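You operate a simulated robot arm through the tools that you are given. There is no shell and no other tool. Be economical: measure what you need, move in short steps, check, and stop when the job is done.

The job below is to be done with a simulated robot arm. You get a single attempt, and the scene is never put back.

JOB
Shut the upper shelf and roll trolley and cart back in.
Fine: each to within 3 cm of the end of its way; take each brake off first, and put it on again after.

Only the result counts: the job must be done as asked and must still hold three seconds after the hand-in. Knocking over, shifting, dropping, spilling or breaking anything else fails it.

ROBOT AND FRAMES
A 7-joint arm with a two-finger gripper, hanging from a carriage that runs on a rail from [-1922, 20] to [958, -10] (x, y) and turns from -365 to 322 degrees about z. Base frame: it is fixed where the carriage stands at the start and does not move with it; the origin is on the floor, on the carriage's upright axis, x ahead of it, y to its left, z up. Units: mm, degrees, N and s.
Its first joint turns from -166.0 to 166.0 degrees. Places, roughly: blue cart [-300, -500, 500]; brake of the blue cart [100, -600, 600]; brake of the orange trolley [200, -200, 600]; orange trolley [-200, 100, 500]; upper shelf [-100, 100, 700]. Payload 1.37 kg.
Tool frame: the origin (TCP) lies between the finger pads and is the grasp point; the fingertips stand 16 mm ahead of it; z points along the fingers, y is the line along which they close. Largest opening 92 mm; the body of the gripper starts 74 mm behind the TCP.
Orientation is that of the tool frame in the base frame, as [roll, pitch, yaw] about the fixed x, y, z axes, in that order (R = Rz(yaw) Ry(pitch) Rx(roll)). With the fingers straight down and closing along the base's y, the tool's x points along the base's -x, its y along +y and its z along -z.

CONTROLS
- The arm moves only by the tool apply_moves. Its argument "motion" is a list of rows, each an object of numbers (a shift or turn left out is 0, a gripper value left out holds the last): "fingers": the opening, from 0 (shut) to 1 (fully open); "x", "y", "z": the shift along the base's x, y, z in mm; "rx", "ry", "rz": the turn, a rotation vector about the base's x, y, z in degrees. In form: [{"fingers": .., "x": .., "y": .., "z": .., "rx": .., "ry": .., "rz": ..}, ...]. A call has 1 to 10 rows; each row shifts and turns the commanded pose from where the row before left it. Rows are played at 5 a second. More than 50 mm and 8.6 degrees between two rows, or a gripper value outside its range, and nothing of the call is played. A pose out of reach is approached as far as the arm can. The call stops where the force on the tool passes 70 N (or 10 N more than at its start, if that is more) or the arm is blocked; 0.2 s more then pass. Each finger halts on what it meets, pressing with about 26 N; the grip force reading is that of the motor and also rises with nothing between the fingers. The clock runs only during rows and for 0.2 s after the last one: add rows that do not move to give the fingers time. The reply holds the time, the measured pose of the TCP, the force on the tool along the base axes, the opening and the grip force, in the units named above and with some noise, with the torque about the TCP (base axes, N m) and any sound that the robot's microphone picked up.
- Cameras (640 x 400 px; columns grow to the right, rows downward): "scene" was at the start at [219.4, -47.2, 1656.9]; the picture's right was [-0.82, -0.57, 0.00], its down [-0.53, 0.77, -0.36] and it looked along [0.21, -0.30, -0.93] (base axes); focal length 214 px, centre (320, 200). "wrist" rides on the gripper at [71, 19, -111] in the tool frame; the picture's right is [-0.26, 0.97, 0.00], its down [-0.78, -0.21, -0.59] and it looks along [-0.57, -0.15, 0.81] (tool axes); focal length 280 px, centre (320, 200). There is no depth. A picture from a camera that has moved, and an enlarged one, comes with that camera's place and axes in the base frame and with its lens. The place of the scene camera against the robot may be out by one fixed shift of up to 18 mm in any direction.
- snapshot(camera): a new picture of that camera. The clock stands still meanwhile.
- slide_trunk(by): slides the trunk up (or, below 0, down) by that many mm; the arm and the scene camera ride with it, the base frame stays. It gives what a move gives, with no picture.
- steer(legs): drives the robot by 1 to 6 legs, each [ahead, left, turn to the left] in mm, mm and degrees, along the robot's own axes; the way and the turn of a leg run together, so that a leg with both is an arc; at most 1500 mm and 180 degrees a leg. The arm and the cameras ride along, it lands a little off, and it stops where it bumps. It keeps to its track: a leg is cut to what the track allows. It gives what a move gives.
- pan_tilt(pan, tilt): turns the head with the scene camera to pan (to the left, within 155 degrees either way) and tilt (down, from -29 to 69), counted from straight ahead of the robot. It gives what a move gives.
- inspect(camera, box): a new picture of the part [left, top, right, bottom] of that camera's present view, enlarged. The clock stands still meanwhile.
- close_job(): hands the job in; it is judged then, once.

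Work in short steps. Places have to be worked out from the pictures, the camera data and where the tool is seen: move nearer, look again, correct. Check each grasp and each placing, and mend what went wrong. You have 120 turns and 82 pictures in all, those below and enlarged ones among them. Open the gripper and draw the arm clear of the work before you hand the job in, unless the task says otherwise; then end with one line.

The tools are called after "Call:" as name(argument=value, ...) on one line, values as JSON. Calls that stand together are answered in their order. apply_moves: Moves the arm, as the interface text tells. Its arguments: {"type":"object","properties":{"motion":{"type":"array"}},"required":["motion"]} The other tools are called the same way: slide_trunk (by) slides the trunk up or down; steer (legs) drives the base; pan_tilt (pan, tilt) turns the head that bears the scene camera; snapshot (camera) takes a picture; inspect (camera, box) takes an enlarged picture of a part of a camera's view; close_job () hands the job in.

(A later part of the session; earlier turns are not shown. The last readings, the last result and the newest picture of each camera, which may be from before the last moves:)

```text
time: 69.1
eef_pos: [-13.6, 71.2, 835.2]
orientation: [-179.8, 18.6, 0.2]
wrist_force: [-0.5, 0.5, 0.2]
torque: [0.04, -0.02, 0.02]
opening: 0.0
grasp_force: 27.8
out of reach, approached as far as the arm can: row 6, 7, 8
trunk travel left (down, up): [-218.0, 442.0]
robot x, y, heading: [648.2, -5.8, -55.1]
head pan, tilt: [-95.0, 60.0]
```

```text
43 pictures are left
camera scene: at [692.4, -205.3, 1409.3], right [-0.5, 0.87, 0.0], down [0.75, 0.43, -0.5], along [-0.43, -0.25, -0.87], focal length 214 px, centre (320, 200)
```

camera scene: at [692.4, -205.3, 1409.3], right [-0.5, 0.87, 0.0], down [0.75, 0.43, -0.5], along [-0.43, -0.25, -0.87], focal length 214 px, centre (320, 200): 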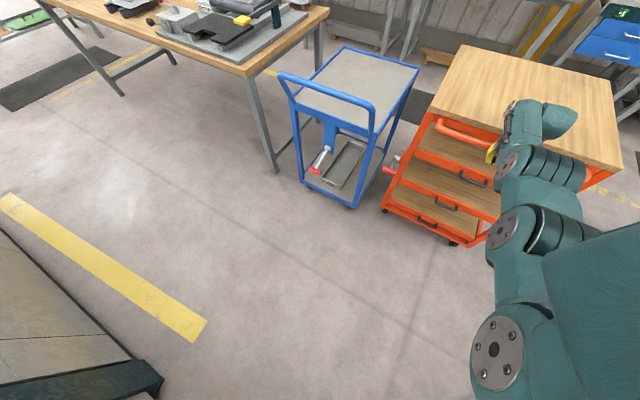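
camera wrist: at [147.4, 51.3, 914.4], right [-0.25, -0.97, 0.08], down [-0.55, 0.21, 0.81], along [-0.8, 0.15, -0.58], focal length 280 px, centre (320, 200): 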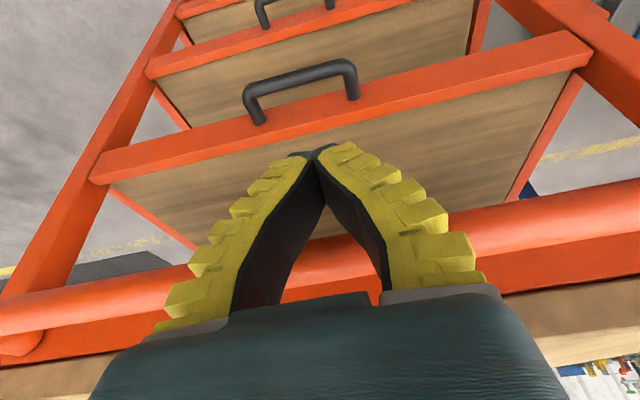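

Arm is at full reach. I retract it and drive the carriage ~270 mm toward −x, then resume.

Call:
apply_moves(motion=[{"x": 45}, {"x": 45}, {"x": 45}, {"x": 45}, {"x": 45}, {"x": 45}, {"x": 20}, {}])

Call:
steer(legs=[[-155, -221, 0]])

Call:
snapshot(camera="wrist")

```text
time: 70.9
eef_pos: [274.5, 72.6, 834.3]
orientation: [-179.9, 18.5, 0.2]
wrist_force: [-0.2, -0.8, 0.4]
torque: [0.02, 0.01, -0.04]
opening: 0.0
grasp_force: 27.8
trunk travel left (down, up): [-218.0, 442.0]
robot x, y, heading: [646.5, -8.3, -55.3]
head pan, tilt: [-95.0, 60.0]
```

```text
time: 72.8
eef_pos: [5.7, 74.1, 835.1]
orientation: [-180.0, 18.7, 0.3]
wrist_force: [-0.6, -0.4, -0.5]
torque: [-0.04, -0.03, -0.03]
opening: 0.0
grasp_force: 28.1
trunk travel left (down, up): [-218.0, 442.0]
robot x, y, heading: [379.9, -4.2, -54.8]
head pan, tilt: [-95.0, 60.0]
```

```text
42 pictures are left
camera wrist: at [109.0, 55.9, 916.6], right [-0.24, -0.97, 0.08], down [-0.55, 0.21, 0.81], along [-0.8, 0.15, -0.58], focal length 280 px, centre (320, 200)
```

wrist: 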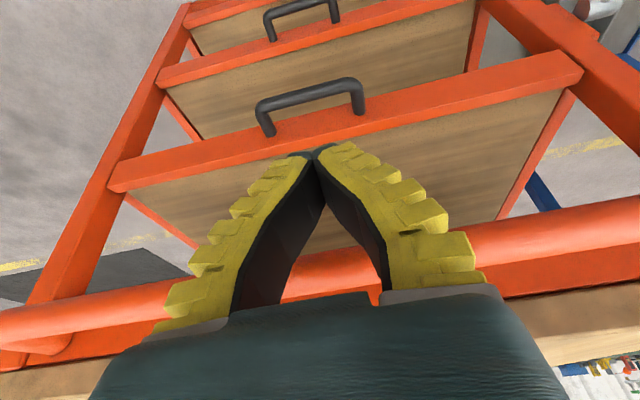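

Back in place with the bar just ahead. Continue pushing.

Call:
apply_moves(motion=[{"x": -15}, {"x": -12}, {"x": -12}, {"x": -12}, {"x": -12}, {"x": -12}, {"x": -12}, {"x": -12}, {"x": -12}, {"x": -12}])

Call:
apply_moves(motion=[{"x": -12}, {"x": -12}, {"x": -12}, {"x": -12}, {"x": -12}, {"x": -12}, {"x": -12}, {"x": -12}, {"x": -12}])

Call:
snapshot(camera="scene")

```text
time: 75.0
eef_pos: [-118.9, 75.6, 836.8]
orientation: [-179.9, 18.7, 0.4]
wrist_force: [-0.1, -0.1, 0.6]
torque: [0.01, -0.08, -0.02]
opening: 0.2
grasp_force: 28.3
trunk travel left (down, up): [-218.0, 442.0]
robot x, y, heading: [382.7, -2.6, -54.9]
head pan, tilt: [-95.0, 60.0]
```

```text
time: 76.1
eef_pos: [-151.7, 77.8, 829.5]
orientation: [-179.7, 16.8, 0.0]
wrist_force: [43.9, -4.1, 16.3]
torque: [0.33, 1.18, -0.46]
opening: 6.0
grasp_force: 27.0
trunk travel left (down, up): [-218.0, 442.0]
robot x, y, heading: [383.8, -1.1, -55.3]
head pan, tilt: [-95.0, 60.0]
stopped in row 5: the force on the tool passed its limit at 77 N (the readings are from after the stop); the commanded pose is now the measured one
```

```text
41 pictures are left
camera scene: at [431.5, -202.8, 1410.0], right [-0.5, 0.87, 0.0], down [0.75, 0.43, -0.5], along [-0.43, -0.25, -0.87], focal length 214 px, centre (320, 200)
```

scene: 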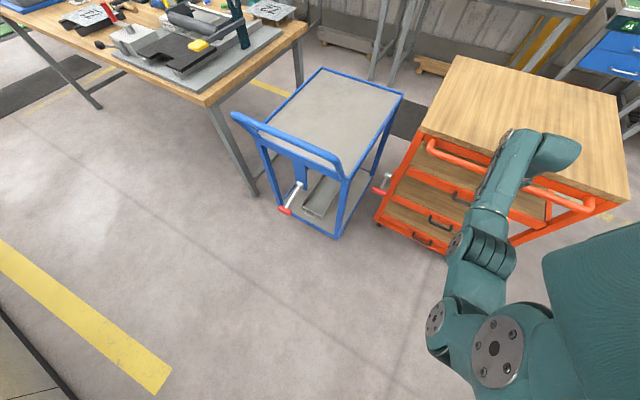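

A hard stop at 77 N with the trolley ~260 mm in. I nudge once more to confirm it's the end and not just a hitch.

Call:
apply_moves(motion=[{"x": 20}, {"x": -10}, {"x": -8}, {"x": -5}, {"x": -5}, {"x": -5}, {}])

Call:
snapshot(camera="wrist")

```text
time: 77.2
eef_pos: [-150.7, 79.4, 829.5]
orientation: [-179.5, 15.9, -0.2]
wrist_force: [44.0, -4.3, 15.6]
torque: [0.36, 1.2, -0.39]
opening: 6.0
grasp_force: 26.9
trunk travel left (down, up): [-218.0, 442.0]
robot x, y, heading: [383.9, -5.6, -55.1]
head pan, tilt: [-95.0, 60.0]
stopped in row 5: the force on the tool passed its limit at 77 N (the readings are from after the stop); the commanded pose is now the measured one
```

```text
40 pictures are left
camera wrist: at [-53.5, 59.0, 916.1], right [-0.26, -0.96, 0.06], down [-0.59, 0.21, 0.78], along [-0.77, 0.16, -0.62], focal length 280 px, centre (320, 200)
```

wrist: 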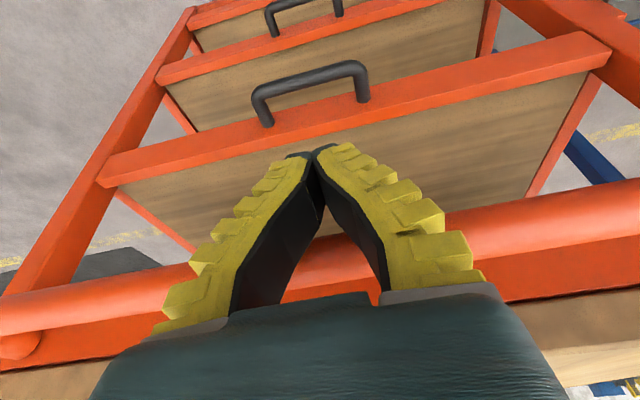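

Same stop at x≈−150: end of the trolley's way confirmed. Now the brake lever (up) should have knob ≈(−80,−233,645), pivot ≈(−207,−233,591). I back off, move over, lower the trunk and look.

Call:
apply_moves(motion=[{"x": 45}, {"x": 45}, {"x": 40}, {"y": -45}, {"y": -45}, {"y": -45}, {"y": -45}, {"y": -45}, {"y": -45}, {"y": -42}])

Call:
slide_trunk(by=-100)

Call:
snapshot(camera="wrist")

Call:
snapshot(camera="scene")

```text
time: 79.4
eef_pos: [-32.2, -232.1, 836.4]
orientation: [-179.6, 16.9, -0.1]
wrist_force: [0.2, -0.4, 0.6]
torque: [-0.04, 0.0, 0.0]
opening: 0.1
grasp_force: 27.4
trunk travel left (down, up): [-218.0, 442.0]
robot x, y, heading: [384.2, -5.6, -55.0]
head pan, tilt: [-95.0, 60.0]
```

```text
time: 80.8
eef_pos: [-31.5, -232.1, 736.1]
orientation: [-179.6, 16.9, -0.1]
wrist_force: [-0.5, 0.4, -0.5]
torque: [-0.02, 0.0, -0.02]
opening: 0.3
grasp_force: 28.1
trunk travel left (down, up): [-118.0, 542.0]
robot x, y, heading: [384.6, -6.0, -55.2]
head pan, tilt: [-95.0, 60.0]
```

```text
39 pictures are left
camera wrist: at [68.0, -252.1, 820.8], right [-0.25, -0.96, 0.07], down [-0.57, 0.21, 0.79], along [-0.78, 0.16, -0.61], focal length 280 px, centre (320, 200)
```

wrist: 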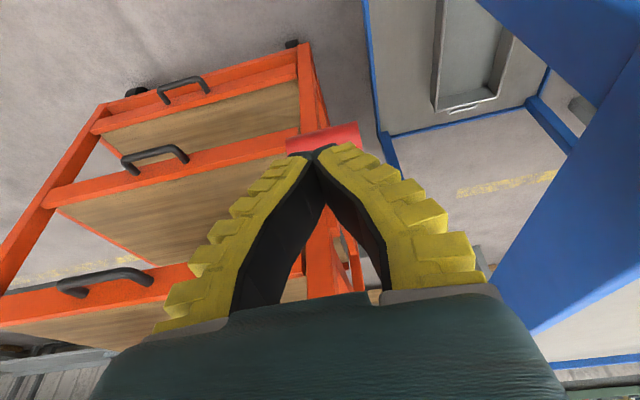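

```text
38 pictures are left
camera scene: at [426.1, -202.5, 1309.4], right [-0.5, 0.87, 0.0], down [0.75, 0.43, -0.5], along [-0.43, -0.25, -0.87], focal length 214 px, centre (320, 200)
```

scene: 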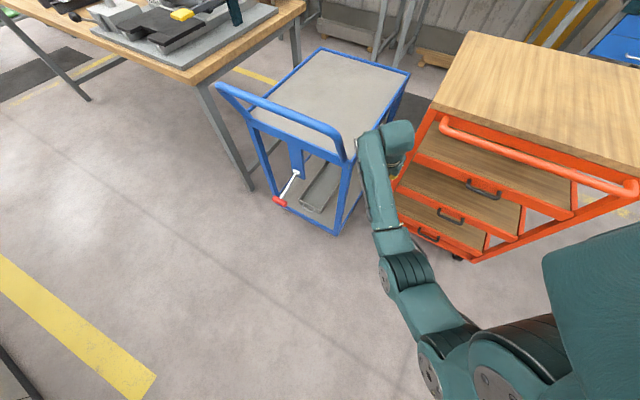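

Knob confirmed at ≈(−82,−230,645). I move above the rod (x≈−122) and press it down in small steps.

Call:
apply_moves(motion=[{"x": -30}, {"x": -30}, {"x": -30, "z": -10}, {"z": -25}, {"z": -15}, {"z": -15}, {"z": -10}, {"z": -10}, {}])

Call:
snapshot(camera="wrist")

```text
time: 82.8
eef_pos: [-120.6, -232.0, 651.2]
orientation: [-179.5, 16.9, -0.2]
wrist_force: [0.0, 0.8, -0.5]
torque: [-0.02, -0.01, 0.01]
opening: 0.0
grasp_force: 28.5
trunk travel left (down, up): [-118.0, 542.0]
robot x, y, heading: [383.2, -3.1, -55.3]
head pan, tilt: [-95.0, 60.0]
```

```text
37 pictures are left
camera wrist: at [-21.7, -251.8, 734.8], right [-0.25, -0.96, 0.07], down [-0.57, 0.21, 0.79], along [-0.78, 0.16, -0.61], focal length 280 px, centre (320, 200)
```

wrist: 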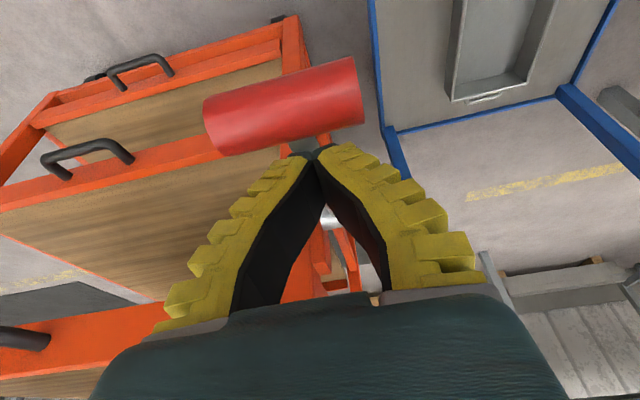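

Fingertips sit directly above the rod. Press down.

Call:
apply_moves(motion=[{"z": -8}, {"z": -8}, {"z": -8}, {"z": -8}, {"z": -8}, {"z": -8}, {"z": -6}, {"z": -4}])

Call:
snapshot(camera="wrist")

```text
time: 84.5
eef_pos: [-122.8, -232.5, 592.3]
orientation: [-179.5, 16.8, -0.2]
wrist_force: [-0.2, 0.4, 0.7]
torque: [-0.01, 0.0, -0.04]
opening: 0.0
grasp_force: 28.1
trunk travel left (down, up): [-118.0, 542.0]
robot x, y, heading: [383.3, -2.2, -55.2]
head pan, tilt: [-95.0, 60.0]
```

```text
36 pictures are left
camera wrist: at [-22.3, -251.8, 677.5], right [-0.25, -0.96, 0.07], down [-0.57, 0.21, 0.79], along [-0.78, 0.16, -0.61], focal length 280 px, centre (320, 200)
```

wrist: 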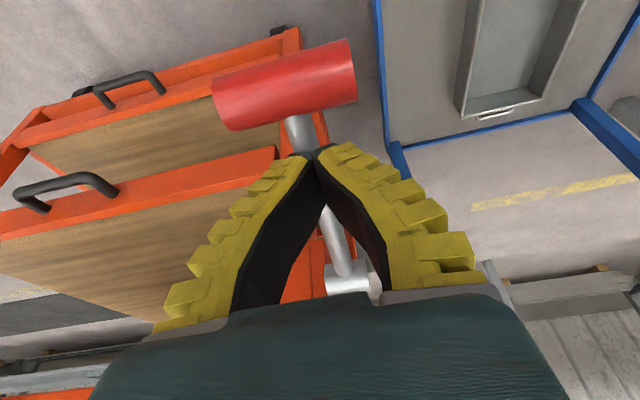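

Lever is going down. Press further until it stops.

Call:
apply_moves(motion=[{"z": -5}, {"z": -5}, {"z": -5}, {"z": -5}, {"z": -5}, {"z": -5}])

Call:
snapshot(camera="wrist")

```text
time: 85.9
eef_pos: [-127.6, -229.4, 576.3]
orientation: [-179.6, 18.2, -0.2]
wrist_force: [25.6, 16.0, 41.8]
torque: [0.07, 0.07, -0.08]
opening: 17.2
grasp_force: 28.3
trunk travel left (down, up): [-118.0, 542.0]
robot x, y, heading: [383.1, -3.6, -54.9]
head pan, tilt: [-95.0, 60.0]
stopped in row 6: the force on the tool passed its limit at 73 N (the readings are from after the stop); the commanded pose is now the measured one
```

```text
35 pictures are left
camera wrist: at [-25.5, -250.4, 658.4], right [-0.25, -0.96, 0.07], down [-0.56, 0.21, 0.8], along [-0.79, 0.16, -0.59], focal length 280 px, centre (320, 200)
```

wrist: 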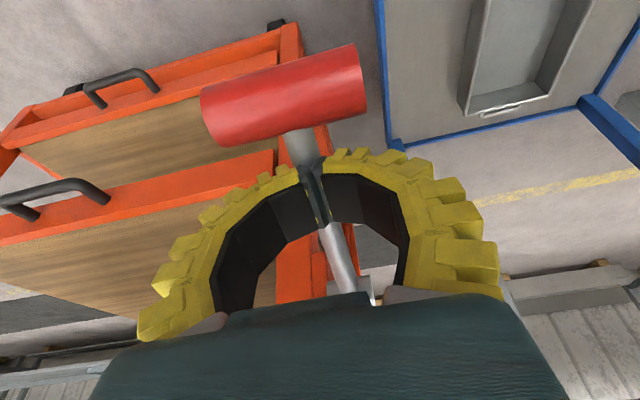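

The lever hit its lower stop at 73 N: trolley brake on. I lift off and back away, then check by picture.

Call:
apply_moves(motion=[{"z": 30}, {"z": 40}, {"z": 30, "x": 20}, {"x": 45, "z": 10}, {"x": 45, "z": 10}, {"x": 45}])

Call:
slide_trunk(by=150)

Call:
snapshot(camera="wrist")

Call:
snapshot(camera="scene")

```text
time: 87.3
eef_pos: [28.5, -230.9, 695.4]
orientation: [-179.7, 17.7, -0.1]
wrist_force: [0.7, 1.2, -0.1]
torque: [-0.03, 0.0, 0.02]
opening: 0.2
grasp_force: 27.5
trunk travel left (down, up): [-118.0, 542.0]
robot x, y, heading: [382.5, -3.4, -54.9]
head pan, tilt: [-95.0, 60.0]
```

```text
time: 89.1
eef_pos: [26.6, -231.6, 845.8]
orientation: [-179.7, 17.8, -0.1]
wrist_force: [-0.4, -0.1, 0.7]
torque: [0.05, -0.02, 0.02]
opening: 0.0
grasp_force: 28.0
trunk travel left (down, up): [-268.0, 392.0]
robot x, y, heading: [383.4, -5.3, -55.7]
head pan, tilt: [-95.0, 60.0]
```

```text
34 pictures are left
camera wrist: at [128.1, -252.4, 927.9], right [-0.25, -0.96, 0.08], down [-0.56, 0.21, 0.8], along [-0.79, 0.16, -0.59], focal length 280 px, centre (320, 200)
```

wrist: 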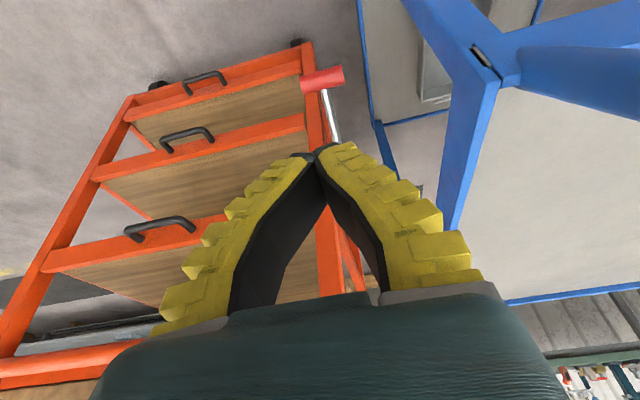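

```text
33 pictures are left
camera scene: at [426.2, -202.4, 1459.3], right [-0.5, 0.87, 0.0], down [0.75, 0.43, -0.5], along [-0.43, -0.25, -0.87], focal length 214 px, centre (320, 200)
```

scene: 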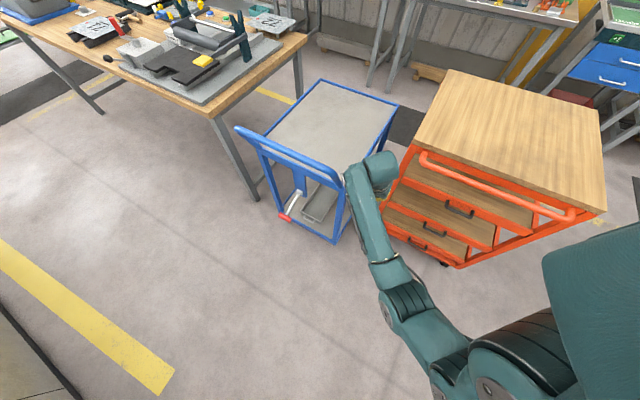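

Trolley done: lever down, shelves flush. Now the cart: I move the carriage to x≈480 and swing the hand out in front of the cart to look at its lever and handle.

Call:
steer(legs=[[56, 80, 0]])

Call:
apply_moves(motion=[{"x": 45}, {"x": 45}, {"x": 45}, {"x": 30, "y": -30}, {"y": -45}, {"y": -45}, {"y": -45}, {"y": -45}, {"y": -45}, {"y": -30}])

Call:
snapshot(camera="wrist")

Call:
snapshot(camera="scene")

```text
time: 90.2
eef_pos: [122.4, -233.8, 845.2]
orientation: [-179.7, 17.8, 0.0]
wrist_force: [1.4, 0.2, 0.1]
torque: [0.0, 0.05, -0.02]
opening: 0.0
grasp_force: 27.3
trunk travel left (down, up): [-268.0, 392.0]
robot x, y, heading: [480.8, -5.7, -55.0]
head pan, tilt: [-95.0, 60.0]
```

```text
time: 92.4
eef_pos: [287.9, -520.3, 846.0]
orientation: [-179.7, 17.9, -0.1]
wrist_force: [-0.9, -1.1, 0.0]
torque: [-0.01, 0.02, -0.01]
opening: 0.3
grasp_force: 28.0
trunk travel left (down, up): [-268.0, 392.0]
robot x, y, heading: [476.6, -3.5, -55.0]
head pan, tilt: [-95.0, 60.0]
```

```text
32 pictures are left
camera wrist: at [390.2, -540.2, 929.4], right [-0.25, -0.96, 0.08], down [-0.56, 0.21, 0.8], along [-0.79, 0.16, -0.59], focal length 280 px, centre (320, 200)
```

wrist: 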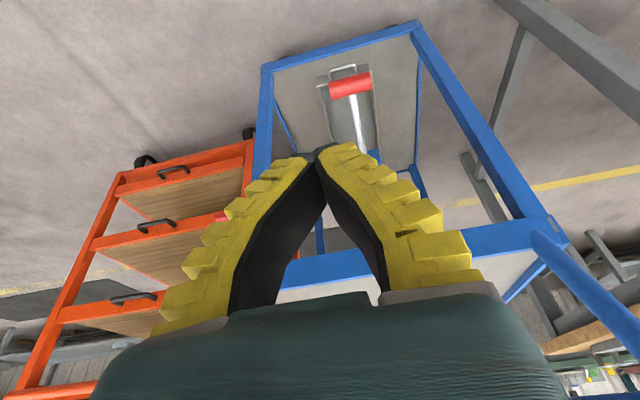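

```text
31 pictures are left
camera scene: at [523.3, -203.6, 1459.4], right [-0.5, 0.87, 0.0], down [0.75, 0.43, -0.5], along [-0.43, -0.25, -0.87], focal length 214 px, centre (320, 200)
```

scene: 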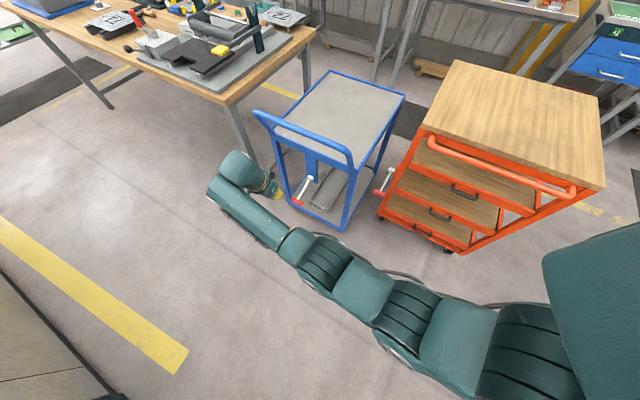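

Knob re-measured at ≈(158,−553,562), cart handle bar at ≈(50, −360…−740, ~915). I bring the carriage to x≈335 and lower the trunk 150 for reach.

Call:
apply_moves(motion=[{"x": 30, "fingers": 0.5, "y": -20}, {"x": 20, "y": -10}])

Call:
steer(legs=[[-81, -116, 0]])

Call:
slide_trunk(by=-170)

Call:
snapshot(camera="wrist")

Call:
snapshot(camera="scene")

```text
time: 93.0
eef_pos: [338.4, -549.0, 844.5]
orientation: [-179.7, 17.9, -0.1]
wrist_force: [0.2, 0.3, 0.2]
torque: [-0.02, -0.01, 0.02]
opening: 48.9
grasp_force: 2.2
trunk travel left (down, up): [-268.0, 392.0]
robot x, y, heading: [477.4, -2.9, -54.8]
head pan, tilt: [-95.0, 60.0]
```

```text
time: 94.4
eef_pos: [195.3, -546.0, 843.9]
orientation: [-179.7, 17.9, -0.3]
wrist_force: [-0.1, 0.3, 0.6]
torque: [0.01, -0.02, 0.02]
opening: 49.0
grasp_force: 1.8
trunk travel left (down, up): [-268.0, 392.0]
robot x, y, heading: [336.9, -6.0, -55.3]
head pan, tilt: [-95.0, 60.0]
```

```text
time: 96.3
eef_pos: [195.0, -545.7, 675.8]
orientation: [-179.6, 17.8, -0.3]
wrist_force: [0.1, -1.0, 0.9]
torque: [0.02, -0.04, -0.01]
opening: 49.3
grasp_force: 1.9
trunk travel left (down, up): [-98.0, 562.0]
robot x, y, heading: [337.3, -3.6, -55.3]
head pan, tilt: [-95.0, 60.0]
```

```text
30 pictures are left
camera wrist: at [296.9, -567.0, 757.6], right [-0.26, -0.96, 0.08], down [-0.56, 0.21, 0.8], along [-0.79, 0.16, -0.59], focal length 280 px, centre (320, 200)
```

wrist: 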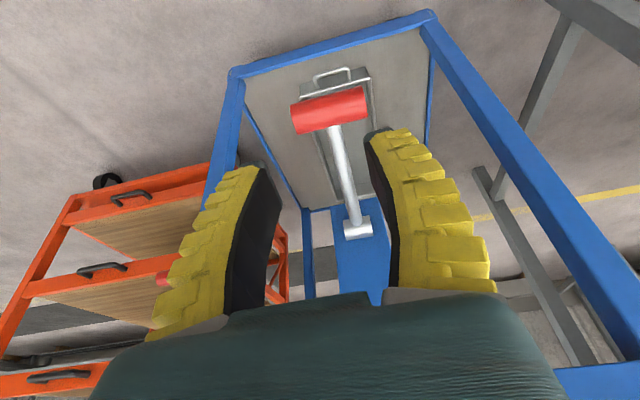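

```text
29 pictures are left
camera scene: at [381.1, -202.2, 1289.4], right [-0.5, 0.87, 0.0], down [0.75, 0.43, -0.5], along [-0.43, -0.25, -0.87], focal length 214 px, centre (320, 200)
```

scene: 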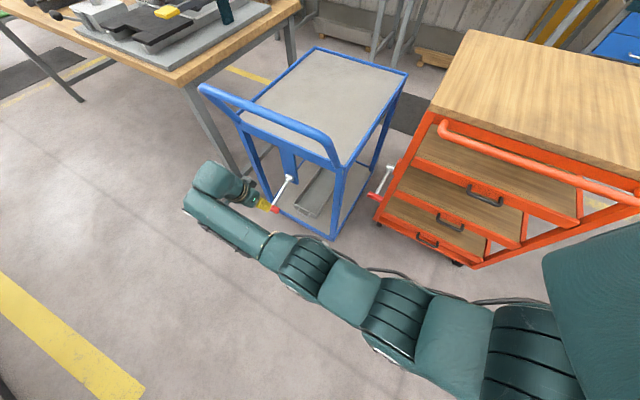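

Knob ≈(153,−553,562), pivot ≈(20,−549,605). I move above the rod and descend along the tool axis to ≈(110,−551,577).

Call:
apply_moves(motion=[{"x": -27, "y": -3}, {"x": -26, "y": -3}, {"x": -10, "z": -32}, {"x": -10, "z": -32}, {"x": -6, "z": -18}, {}])

Call:
snapshot(camera="wrist")

```text
time: 97.7
eef_pos: [121.2, -538.4, 598.1]
orientation: [-179.7, 17.7, -0.3]
wrist_force: [-0.2, 0.0, 0.2]
torque: [0.01, 0.01, 0.02]
opening: 49.1
grasp_force: 1.9
out of reach, approached as far as the arm can: row 4, 5
trunk travel left (down, up): [-98.0, 562.0]
robot x, y, heading: [341.2, -2.2, -55.5]
head pan, tilt: [-95.0, 60.0]
```

```text
28 pictures are left
camera wrist: at [222.7, -559.1, 681.6], right [-0.26, -0.96, 0.08], down [-0.56, 0.21, 0.8], along [-0.79, 0.16, -0.59], focal length 280 px, centre (320, 200)
```

wrist: 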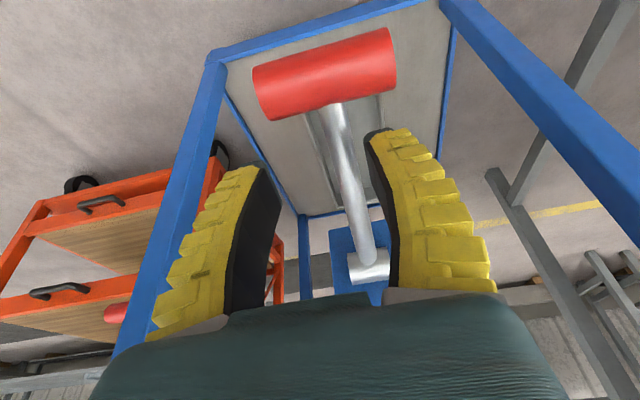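

Reach-limited by height. I lift the arm 70 mm, then lower the trunk 95 mm so the arm is less stretched.

Call:
apply_moves(motion=[{"z": 35}, {"z": 35}, {}])

Call:
slide_trunk(by=-95)

Call:
steer(legs=[[-40, -57, 0]])

```text
time: 98.5
eef_pos: [120.2, -540.1, 668.3]
orientation: [-179.6, 17.8, -0.2]
wrist_force: [0.2, 0.1, -0.1]
torque: [0.04, 0.0, 0.03]
opening: 49.2
grasp_force: 2.0
trunk travel left (down, up): [-98.0, 562.0]
robot x, y, heading: [338.9, -4.7, -55.3]
head pan, tilt: [-95.0, 60.0]
```

```text
time: 99.8
eef_pos: [120.0, -540.0, 571.9]
orientation: [-179.8, 18.0, -0.2]
wrist_force: [-0.6, -0.6, 0.2]
torque: [-0.02, -0.01, -0.03]
opening: 49.0
grasp_force: 2.6
trunk travel left (down, up): [-3.0, 657.0]
robot x, y, heading: [338.1, -4.4, -55.2]
head pan, tilt: [-95.0, 60.0]
```

```text
time: 100.8
eef_pos: [50.2, -540.3, 574.5]
orientation: [-179.8, 17.9, -0.2]
wrist_force: [-0.5, -0.2, -0.3]
torque: [0.0, -0.04, -0.02]
opening: 49.2
grasp_force: 2.5
trunk travel left (down, up): [-3.0, 657.0]
robot x, y, heading: [269.6, -6.8, -55.1]
head pan, tilt: [-95.0, 60.0]
```

The drive carried the hand along (no contact force). I move it back to x≈110 along the rod and centre it at y≈−551.

Call:
apply_moves(motion=[{"x": 20, "y": -4}, {"x": 20, "y": -4}, {"x": 20, "y": -3}, {}])

Call:
snapshot(camera="wrist")

```text
time: 101.8
eef_pos: [111.0, -551.5, 572.5]
orientation: [-179.7, 17.9, -0.1]
wrist_force: [0.0, 0.1, -0.6]
torque: [0.01, -0.01, -0.02]
opening: 48.9
grasp_force: 1.6
trunk travel left (down, up): [-3.0, 657.0]
robot x, y, heading: [265.9, -6.8, -55.2]
head pan, tilt: [-95.0, 60.0]
```

```text
27 pictures are left
camera wrist: at [212.7, -571.7, 655.8], right [-0.25, -0.96, 0.08], down [-0.56, 0.21, 0.8], along [-0.79, 0.16, -0.59], focal length 280 px, centre (320, 200)
```

wrist: 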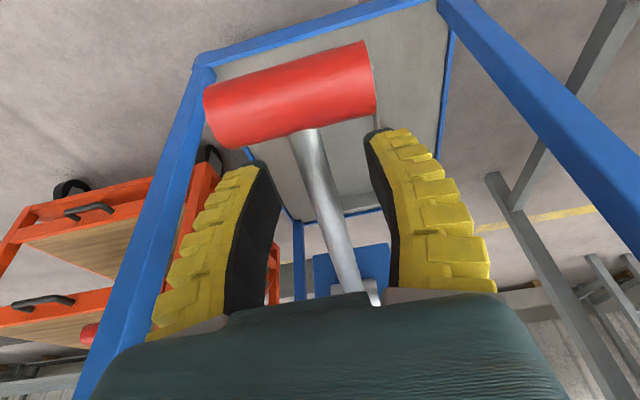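

Centred. Close on the rod and lift along the arc, as with the first lever.

Call:
apply_moves(motion=[{"fingers": 0}, {}, {}, {"x": 2, "z": 8}, {"x": 2, "z": 8}, {"x": 1, "z": 8}, {"x": 0, "z": 8}, {"x": -1, "z": 8}, {"x": -1, "z": 8}])

Call:
apply_moves(motion=[{"x": -2, "z": 7}, {"x": -2, "z": 6}, {"x": -2, "z": 6}, {"x": -2, "z": 6}])

Call:
snapshot(camera="wrist")

```text
time: 103.8
eef_pos: [114.3, -550.9, 617.9]
orientation: [-179.6, 17.5, -0.2]
wrist_force: [-3.6, -12.2, -26.3]
torque: [-0.22, -2.36, -0.77]
opening: 6.0
grasp_force: 27.8
trunk travel left (down, up): [-3.0, 657.0]
robot x, y, heading: [265.3, -3.2, -55.3]
head pan, tilt: [-95.0, 60.0]
```

```text
time: 104.8
eef_pos: [103.2, -552.5, 654.3]
orientation: [179.7, 18.2, -0.6]
wrist_force: [0.1, 0.2, 0.9]
torque: [-0.01, -0.04, 0.03]
opening: 0.0
grasp_force: 26.9
trunk travel left (down, up): [-3.0, 657.0]
robot x, y, heading: [268.9, -4.6, -55.2]
head pan, tilt: [-95.0, 60.0]
```

```text
26 pictures are left
camera wrist: at [206.1, -572.8, 736.4], right [-0.26, -0.96, 0.09], down [-0.56, 0.22, 0.8], along [-0.79, 0.16, -0.59], focal length 280 px, centre (320, 200)
```

wrist: 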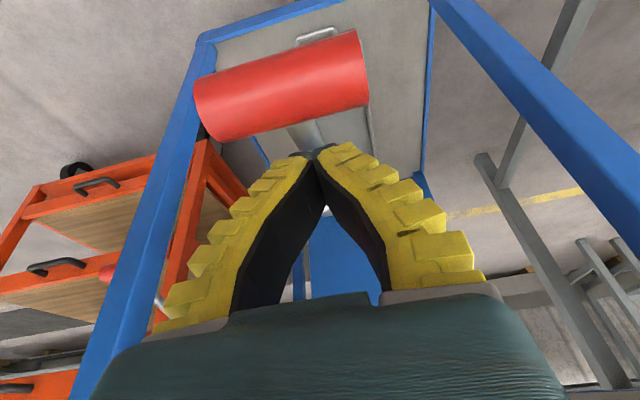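

It slipped off near the top again. I back away and measure the lever's angle.

Call:
apply_moves(motion=[{"z": 35, "x": 10}, {"x": 45}, {"x": 45}, {"x": 30}])

Call:
snapshot(camera="wrist")

Call:
inspect(camera="scene", box=[160, 60, 480, 260])

```text
time: 105.8
eef_pos: [239.3, -549.6, 682.0]
orientation: [-179.7, 17.8, -0.1]
wrist_force: [0.2, -0.3, 0.0]
torque: [0.0, 0.01, 0.0]
opening: 0.3
grasp_force: 28.1
trunk travel left (down, up): [-3.0, 657.0]
robot x, y, heading: [268.9, -2.9, -55.0]
head pan, tilt: [-95.0, 60.0]
```

```text
25 pictures are left
camera wrist: at [341.4, -570.1, 764.1], right [-0.25, -0.96, 0.08], down [-0.56, 0.21, 0.8], along [-0.79, 0.16, -0.59], focal length 280 px, centre (320, 200)
```

wrist: 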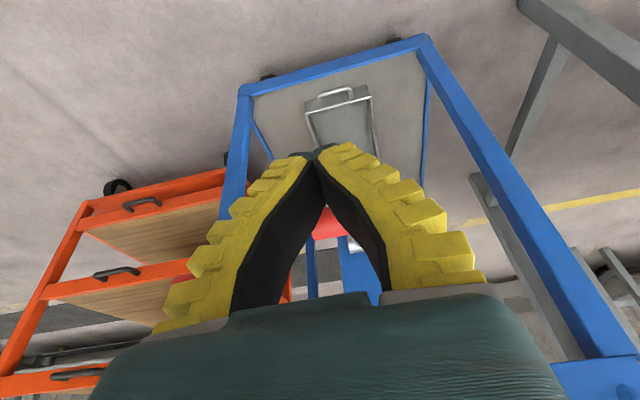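

```text
2.00 times, centred on (320, 160) of scene
camera zoom: at [312.9, -201.3, 1194.3], right [-0.5, 0.87, 0.0], down [0.75, 0.43, -0.5], along [-0.43, -0.25, -0.87], focal length 429 px, centre (320, 280)
```

zoom: 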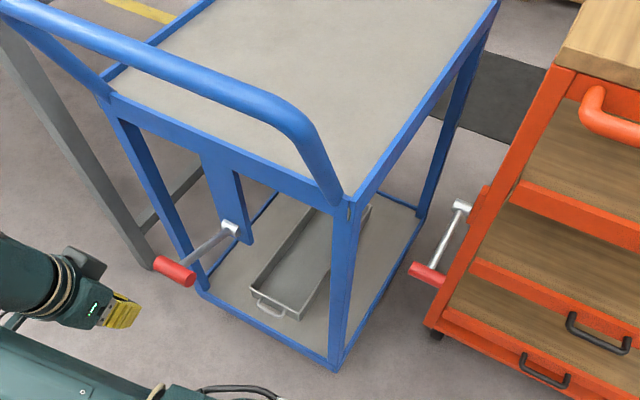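

Lever now at about +17° (was −17°). I'll test by pushing the cart gently; raise the trunk and look at the handle.

Call:
slide_trunk(by=215)

Call:
snapshot(camera="wrist")

Call:
snapshot(camera="scene")

```text
time: 108.1
eef_pos: [238.8, -548.4, 894.7]
orientation: [-179.6, 17.9, -0.2]
wrist_force: [-0.7, -0.6, 0.0]
torque: [-0.02, 0.0, -0.01]
opening: 0.2
grasp_force: 28.2
trunk travel left (down, up): [-218.0, 442.0]
robot x, y, heading: [269.7, -5.0, -55.3]
head pan, tilt: [-95.0, 60.0]
```

```text
23 pictures are left
camera wrist: at [340.1, -570.1, 978.6], right [-0.25, -0.96, 0.08], down [-0.56, 0.21, 0.8], along [-0.79, 0.16, -0.59], focal length 280 px, centre (320, 200)
```

wrist: 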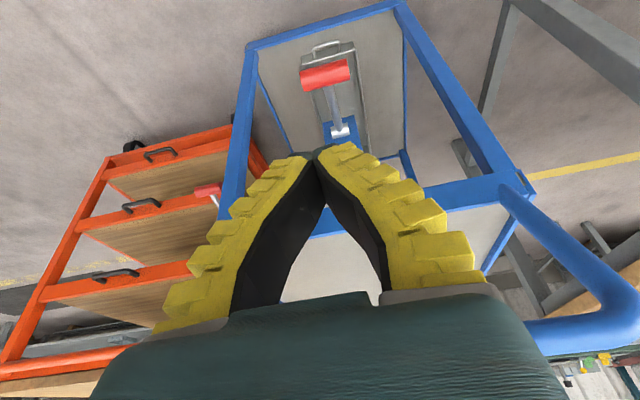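

```text
22 pictures are left
camera scene: at [312.3, -201.3, 1409.3], right [-0.5, 0.87, 0.0], down [0.75, 0.43, -0.5], along [-0.43, -0.25, -0.87], focal length 214 px, centre (320, 200)
```

scene: 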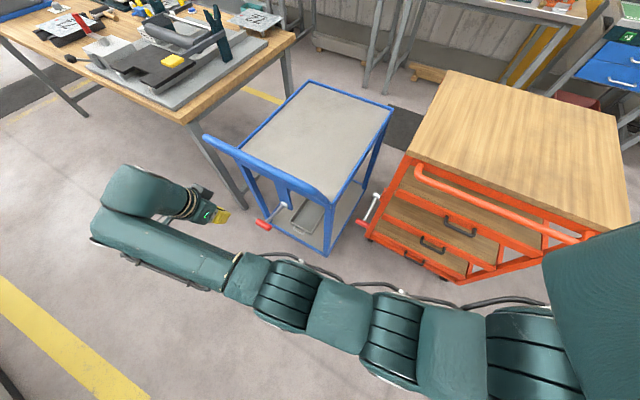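

Handle bar ≈ x 65–70, z≈938. I raise to z≈912 and advance slowly onto the bar at mid-width (y≈−550).

Call:
apply_moves(motion=[{"z": 17}, {"x": -40}, {"x": -40}, {"x": -30}, {"x": -10}, {"x": -10}, {"x": -10}, {"x": -10}, {"x": -10}])

Call:
snapshot(camera="wrist")

```text
time: 110.1
eef_pos: [76.6, -550.8, 913.6]
orientation: [-179.7, 17.9, -0.3]
wrist_force: [-0.6, -0.3, 0.4]
torque: [0.01, -0.04, -0.02]
opening: 0.0
grasp_force: 28.2
trunk travel left (down, up): [-218.0, 442.0]
robot x, y, heading: [267.6, -5.0, -55.1]
head pan, tilt: [-95.0, 60.0]
```

```text
21 pictures are left
camera wrist: at [178.2, -570.7, 995.8], right [-0.26, -0.96, 0.08], down [-0.56, 0.21, 0.8], along [-0.79, 0.16, -0.59], focal length 280 px, centre (320, 200)
```

wrist: 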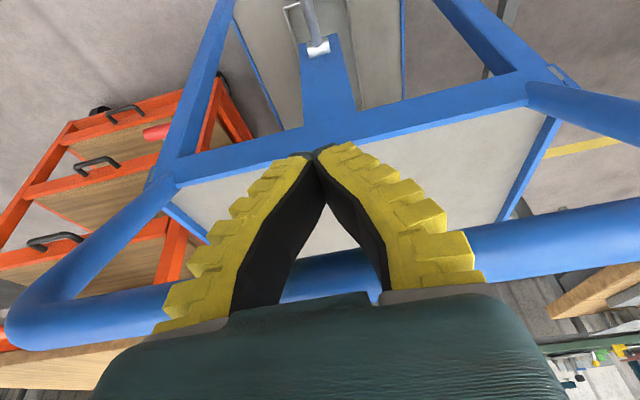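

The bar lies right behind the fingers. Push on in small steps, watching force.

Call:
apply_moves(motion=[{"x": -8}, {"x": -8}, {"x": -8}, {"x": -8}, {"x": -8}, {"x": -8}])

Call:
snapshot(camera="wrist")

```text
time: 111.5
eef_pos: [29.1, -549.2, 913.3]
orientation: [-179.7, 17.9, -0.3]
wrist_force: [0.0, 0.4, -0.1]
torque: [0.0, -0.01, 0.02]
opening: 0.1
grasp_force: 27.7
trunk travel left (down, up): [-218.0, 442.0]
robot x, y, heading: [268.3, -2.5, -55.1]
head pan, tilt: [-95.0, 60.0]
```

```text
20 pictures are left
camera wrist: at [130.9, -569.6, 996.4], right [-0.26, -0.96, 0.08], down [-0.56, 0.21, 0.8], along [-0.79, 0.16, -0.59], focal length 280 px, centre (320, 200)
```

wrist: 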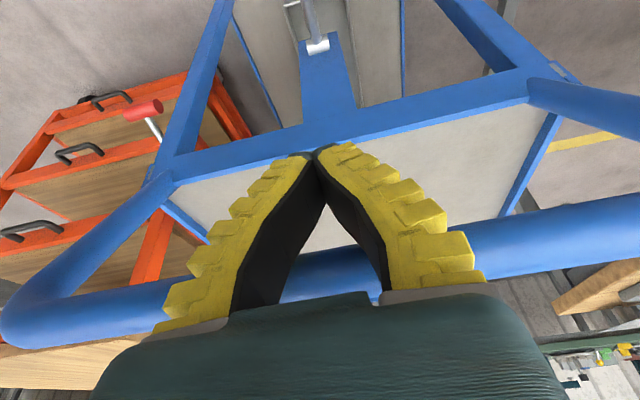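

The cart rolls with the hand: brake is off. I retract the arm, bring the carriage to x≈150, and go on.

Call:
apply_moves(motion=[{"x": 45}, {"x": 45}, {"x": 40}, {}])

Call:
steer(legs=[[-66, -94, 0]])

Call:
apply_moves(motion=[{"x": -10}, {"x": -12}, {"x": -12}, {"x": -12}, {"x": -12}, {"x": -12}, {"x": -12}])

Call:
snapshot(camera="wrist")

```text
time: 112.5
eef_pos: [161.5, -547.0, 914.1]
orientation: [-179.7, 17.7, -0.2]
wrist_force: [0.2, 0.5, 0.7]
torque: [0.02, -0.01, -0.02]
opening: 0.0
grasp_force: 28.0
trunk travel left (down, up): [-218.0, 442.0]
robot x, y, heading: [266.2, -2.6, -55.3]
head pan, tilt: [-95.0, 60.0]
```

```text
time: 113.7
eef_pos: [47.6, -546.3, 913.4]
orientation: [-179.7, 17.9, 0.0]
wrist_force: [-0.6, -0.5, -0.4]
torque: [-0.01, 0.0, 0.01]
opening: 0.0
grasp_force: 27.9
trunk travel left (down, up): [-218.0, 442.0]
robot x, y, heading: [154.6, -1.9, -55.0]
head pan, tilt: [-95.0, 60.0]
```

```text
time: 115.3
eef_pos: [-37.0, -545.0, 914.5]
orientation: [-179.7, 17.9, -0.1]
wrist_force: [-0.8, 0.2, -0.1]
torque: [-0.01, -0.01, -0.02]
opening: 0.3
grasp_force: 27.9
trunk travel left (down, up): [-218.0, 442.0]
robot x, y, heading: [153.3, -2.8, -55.1]
head pan, tilt: [-95.0, 60.0]
```

```text
19 pictures are left
camera wrist: at [64.8, -565.4, 996.7], right [-0.25, -0.96, 0.08], down [-0.56, 0.21, 0.8], along [-0.79, 0.16, -0.59], focal length 280 px, centre (320, 200)
```

wrist: 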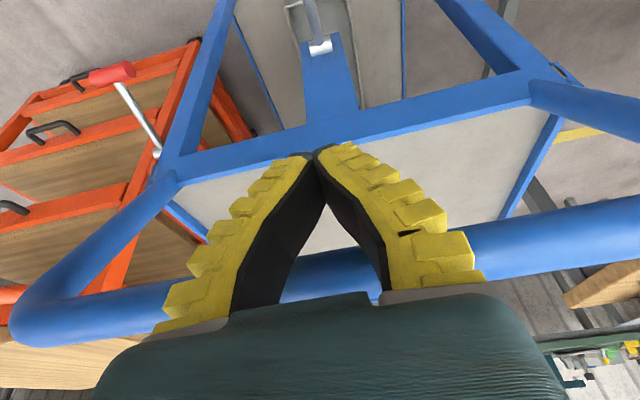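

Continue pushing.

Call:
apply_moves(motion=[{"x": -12}, {"x": -12}, {"x": -12}, {"x": -12}, {"x": -12}, {"x": -12}, {"x": -12}, {"x": -12}])

Call:
snapshot(camera="scene")

```text
time: 117.1
eef_pos: [-133.6, -547.4, 916.2]
orientation: [-180.0, 18.1, -0.2]
wrist_force: [0.3, 0.3, 0.1]
torque: [-0.01, -0.05, -0.02]
opening: 0.0
grasp_force: 28.0
trunk travel left (down, up): [-218.0, 442.0]
robot x, y, heading: [153.6, -3.7, -54.8]
head pan, tilt: [-95.0, 60.0]
```

```text
18 pictures are left
camera scene: at [197.0, -200.3, 1409.5], right [-0.5, 0.87, 0.0], down [0.75, 0.43, -0.5], along [-0.43, -0.25, -0.87], focal length 214 px, centre (320, 200)
```

scene: 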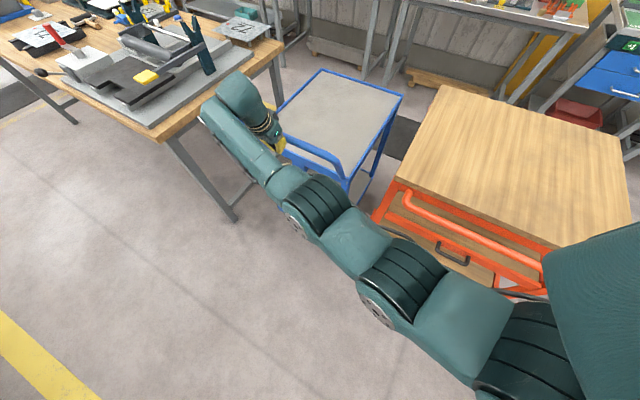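

Still free. Continue; reach is getting long so I watch it.

Call:
apply_moves(motion=[{"x": -10}, {"x": -10}, {"x": -10}, {"x": -10}, {"x": -10}])

```text
time: 118.3
eef_pos: [-180.9, -547.3, 913.8]
orientation: [-179.8, 17.8, 0.1]
wrist_force: [2.9, -1.0, -2.0]
torque: [-0.03, 0.04, -0.01]
opening: 0.0
grasp_force: 27.5
trunk travel left (down, up): [-218.0, 442.0]
robot x, y, heading: [155.4, -0.7, -55.0]
head pan, tilt: [-95.0, 60.0]
```

Call:
apply_moves(motion=[{"x": -10}, {"x": -10}, {"x": -10}, {"x": -10}])

```text
time: 119.2
eef_pos: [-179.4, -546.4, 913.8]
orientation: [179.9, 16.9, 1.0]
wrist_force: [30.3, 0.6, 6.0]
torque: [0.23, 1.04, -0.64]
opening: 0.0
grasp_force: 27.7
out of reach, approached as far as the arm can: row 1, 2, 3, 4
trunk travel left (down, up): [-218.0, 442.0]
robot x, y, heading: [156.7, -1.2, -54.7]
head pan, tilt: [-95.0, 60.0]
stopped in row 4: the force on the tool passed its limit at 74 N (the readings are from after the stop); the commanded pose is now the measured one
```

Contact of 74 N, but also at the reach limit. To be sure it's the end stop, I back off, bring the carriage 50 mm closer, and push once more.

Call:
apply_moves(motion=[{"x": 40}, {"x": 30}, {}])

Call:
steer(legs=[[-29, -41, 0]])

Call:
apply_moves(motion=[{"x": -8}, {"x": -8}, {"x": -8}, {"x": -6}, {"x": -6}, {"x": -6}, {"x": -6}])

```text
time: 120.0
eef_pos: [-122.8, -541.9, 916.6]
orientation: [179.9, 17.5, 0.7]
wrist_force: [-0.5, 0.5, -0.3]
torque: [-0.01, -0.01, 0.02]
opening: 0.1
grasp_force: 27.9
trunk travel left (down, up): [-218.0, 442.0]
robot x, y, heading: [155.7, -0.8, -55.0]
head pan, tilt: [-95.0, 60.0]
```

```text
time: 120.9
eef_pos: [-173.6, -541.2, 916.0]
orientation: [179.9, 17.4, 0.8]
wrist_force: [-0.9, -0.6, -0.4]
torque: [0.02, 0.01, -0.01]
opening: 0.0
grasp_force: 27.8
trunk travel left (down, up): [-218.0, 442.0]
robot x, y, heading: [104.0, -1.3, -54.7]
head pan, tilt: [-95.0, 60.0]
```

```text
time: 121.9
eef_pos: [-179.2, -544.3, 917.1]
orientation: [-179.9, 16.5, 1.6]
wrist_force: [32.3, 12.4, 9.4]
torque: [0.01, 1.06, -0.91]
opening: 0.0
grasp_force: 28.5
trunk travel left (down, up): [-218.0, 442.0]
robot x, y, heading: [106.5, -4.5, -54.4]
head pan, tilt: [-95.0, 60.0]
stopped in row 4: the force on the tool passed its limit at 74 N (the readings are from after the stop); the commanded pose is now the measured one
```

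Same stop at x≈−179 (cart in ~262 mm, like the trolley). Now the cart's brake: lever (up) knob expected ≈(−116,−551,643). I back off, return the carriage to x≈150, and lower the trunk.

Call:
apply_moves(motion=[{"x": 40}, {"x": 45}, {"x": 20, "y": -5, "rz": -1}, {}])

Call:
steer(legs=[[25, 36, 0]])

Call:
slide_trunk(by=-205)

Call:
snapshot(camera="wrist")

Call:
snapshot(camera="scene")

```text
time: 122.9
eef_pos: [-86.5, -550.1, 920.8]
orientation: [-179.9, 17.0, 0.3]
wrist_force: [-0.3, 0.6, 0.3]
torque: [-0.01, 0.01, 0.04]
opening: 0.0
grasp_force: 27.5
trunk travel left (down, up): [-218.0, 442.0]
robot x, y, heading: [106.8, -2.1, -54.8]
head pan, tilt: [-95.0, 60.0]
```

```text
time: 123.8
eef_pos: [-42.3, -550.6, 919.7]
orientation: [-179.9, 17.0, 0.3]
wrist_force: [-0.2, 0.2, -0.4]
torque: [-0.06, 0.04, 0.03]
opening: 0.0
grasp_force: 27.7
trunk travel left (down, up): [-218.0, 442.0]
robot x, y, heading: [147.5, 1.6, -54.6]
head pan, tilt: [-95.0, 60.0]
```

```text
time: 126.0
eef_pos: [-42.6, -550.7, 713.8]
orientation: [-180.0, 16.9, 0.3]
wrist_force: [0.7, -0.9, 0.1]
torque: [0.04, 0.02, -0.01]
opening: 0.0
grasp_force: 27.7
trunk travel left (down, up): [-13.0, 647.0]
robot x, y, heading: [148.3, -6.3, -54.6]
head pan, tilt: [-95.0, 60.0]
```

```text
17 pictures are left
camera wrist: at [57.4, -569.7, 799.0], right [-0.25, -0.97, 0.08], down [-0.57, 0.21, 0.79], along [-0.78, 0.15, -0.61], focal length 280 px, centre (320, 200)
```

wrist: 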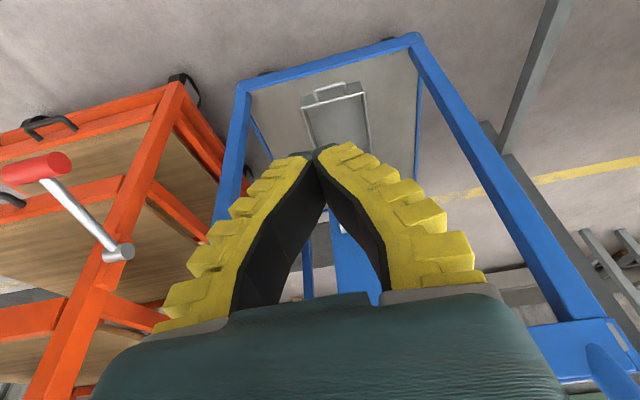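

```text
16 pictures are left
camera scene: at [194.6, -199.7, 1204.4], right [-0.5, 0.86, 0.0], down [0.75, 0.44, -0.5], along [-0.43, -0.25, -0.87], focal length 214 px, centre (320, 200)
```

scene: 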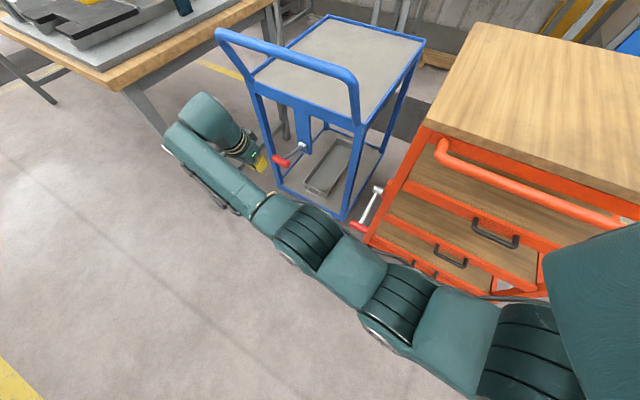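

Cart lever is up as expected, perhaps a bit farther in than I assumed. I move closer at this height and look.

Call:
apply_moves(motion=[{"x": -40}, {"x": -40}, {"x": -30}, {}])

Call:
snapshot(camera="wrist")

```text
time: 127.0
eef_pos: [-151.2, -550.4, 712.5]
orientation: [-179.9, 17.0, 0.4]
wrist_force: [0.2, 0.1, 0.0]
torque: [0.02, 0.02, -0.01]
opening: 0.0
grasp_force: 28.3
trunk travel left (down, up): [-13.0, 647.0]
robot x, y, heading: [148.3, -5.6, -54.5]
head pan, tilt: [-95.0, 60.0]
```

```text
15 pictures are left
camera wrist: at [-52.3, -569.4, 798.1], right [-0.24, -0.97, 0.08], down [-0.58, 0.21, 0.79], along [-0.78, 0.15, -0.61], focal length 280 px, centre (320, 200)
```

wrist: 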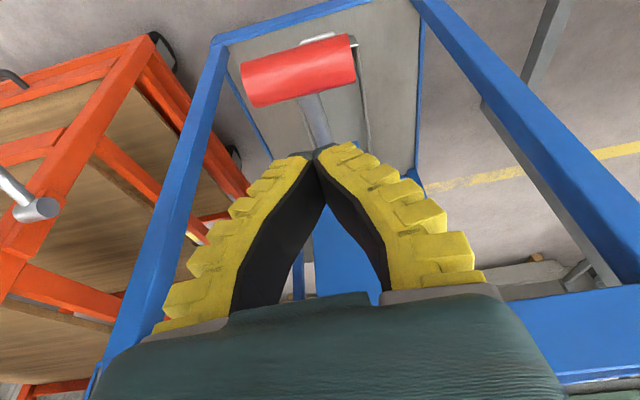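

Knob ≈(−129,−551,645). I move to x≈−180 above the rod and press down.

Call:
apply_moves(motion=[{"x": -29}, {"z": -30}, {"z": -20}, {"z": -10}, {"z": -8}, {"z": -8}, {"z": -8}])

Call:
snapshot(camera="wrist")

```text
time: 128.6
eef_pos: [-173.3, -534.8, 632.7]
orientation: [-180.0, 17.0, 0.3]
wrist_force: [0.0, 0.4, -0.2]
torque: [0.01, 0.02, 0.01]
opening: 0.0
grasp_force: 27.8
out of reach, approached as far as the arm can: row 2, 5, 7
trunk travel left (down, up): [-13.0, 647.0]
robot x, y, heading: [149.6, 0.0, -54.5]
head pan, tilt: [-95.0, 60.0]
```

```text
14 pictures are left
camera wrist: at [-72.4, -553.4, 716.9], right [-0.25, -0.97, 0.08], down [-0.58, 0.21, 0.79], along [-0.78, 0.15, -0.61], focal length 280 px, centre (320, 200)
```

wrist: 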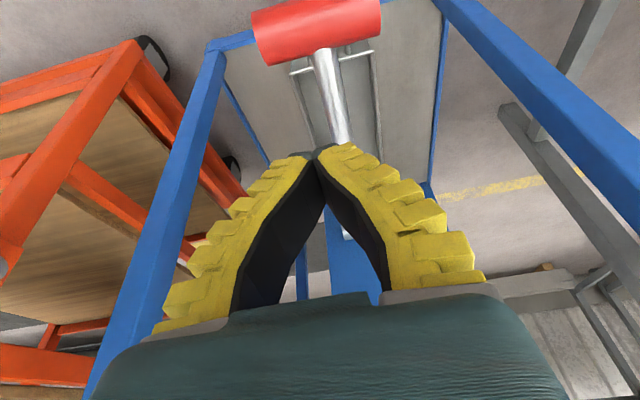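

The arm is at its limit (y pulled to −535). Instead of moving the body nearer the trolley, I lift, lean the tool 25° outward (−y) to gain reach, and re-centre.

Call:
apply_moves(motion=[{"z": 30}, {"z": 20}, {"rx": -8.3}, {"rx": -8.3}, {"rx": -8.3}, {}])

```text
time: 130.0
eef_pos: [-174.1, -535.6, 684.4]
orientation: [153.8, 15.5, -7.1]
wrist_force: [-0.6, -0.1, -0.6]
torque: [0.01, 0.03, 0.04]
opening: 0.1
grasp_force: 28.1
trunk travel left (down, up): [-13.0, 647.0]
robot x, y, heading: [148.8, -4.3, -54.6]
head pan, tilt: [-95.0, 60.0]
```

Call:
apply_moves(motion=[{"x": -6, "y": -9}, {"z": -20}, {"z": -15}, {"z": -8}, {"z": -8}, {}])

Call:
snapshot(camera="wrist")

```text
time: 131.4
eef_pos: [-180.7, -543.5, 630.4]
orientation: [154.2, 15.6, -7.0]
wrist_force: [0.1, 0.2, 0.9]
torque: [0.0, 0.01, -0.05]
opening: 0.3
grasp_force: 27.8
trunk travel left (down, up): [-13.0, 647.0]
robot x, y, heading: [148.5, -2.3, -54.7]
head pan, tilt: [-95.0, 60.0]
```

```text
13 pictures are left
camera wrist: at [-79.9, -525.5, 715.6], right [-0.25, -0.84, 0.48], down [-0.57, 0.52, 0.63], along [-0.78, -0.12, -0.61], focal length 280 px, centre (320, 200)
```

wrist: 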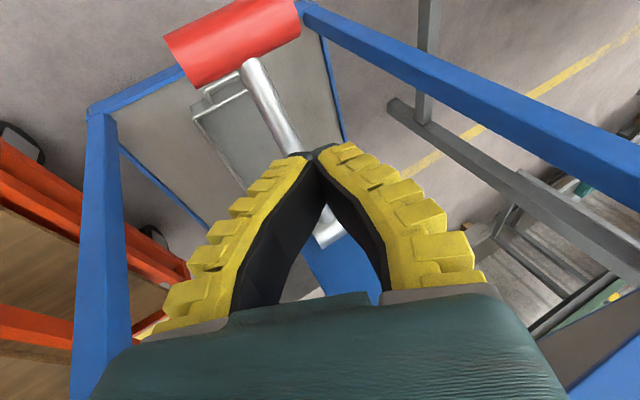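

Fingertips lie over the rod and the lever seems to be following. Press on down.

Call:
apply_moves(motion=[{"z": -7}, {"z": -7}, {"z": -6}, {"z": -5}, {"z": -5}, {"z": -5}, {"z": -5}])

Call:
snapshot(camera="wrist")

```text
time: 133.0
eef_pos: [-180.3, -544.5, 594.4]
orientation: [153.8, 15.6, -7.2]
wrist_force: [4.5, 7.0, 14.2]
torque: [0.07, -0.26, -0.18]
opening: 0.1
grasp_force: 28.0
trunk travel left (down, up): [-13.0, 647.0]
robot x, y, heading: [146.7, -1.0, -55.0]
head pan, tilt: [-95.0, 60.0]
```

```text
12 pictures are left
camera wrist: at [-80.0, -526.0, 678.4], right [-0.24, -0.84, 0.48], down [-0.57, 0.53, 0.63], along [-0.78, -0.12, -0.61], focal length 280 px, centre (320, 200)
```

wrist: 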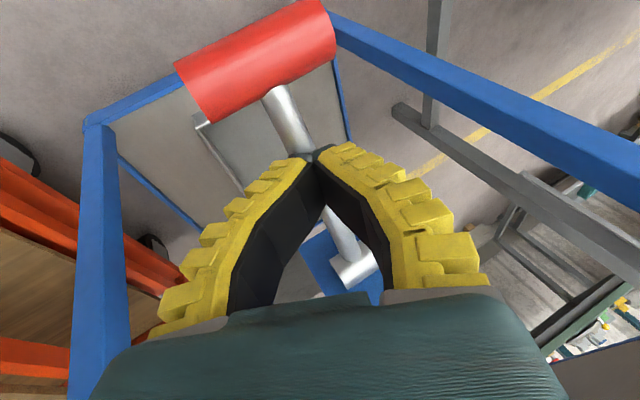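

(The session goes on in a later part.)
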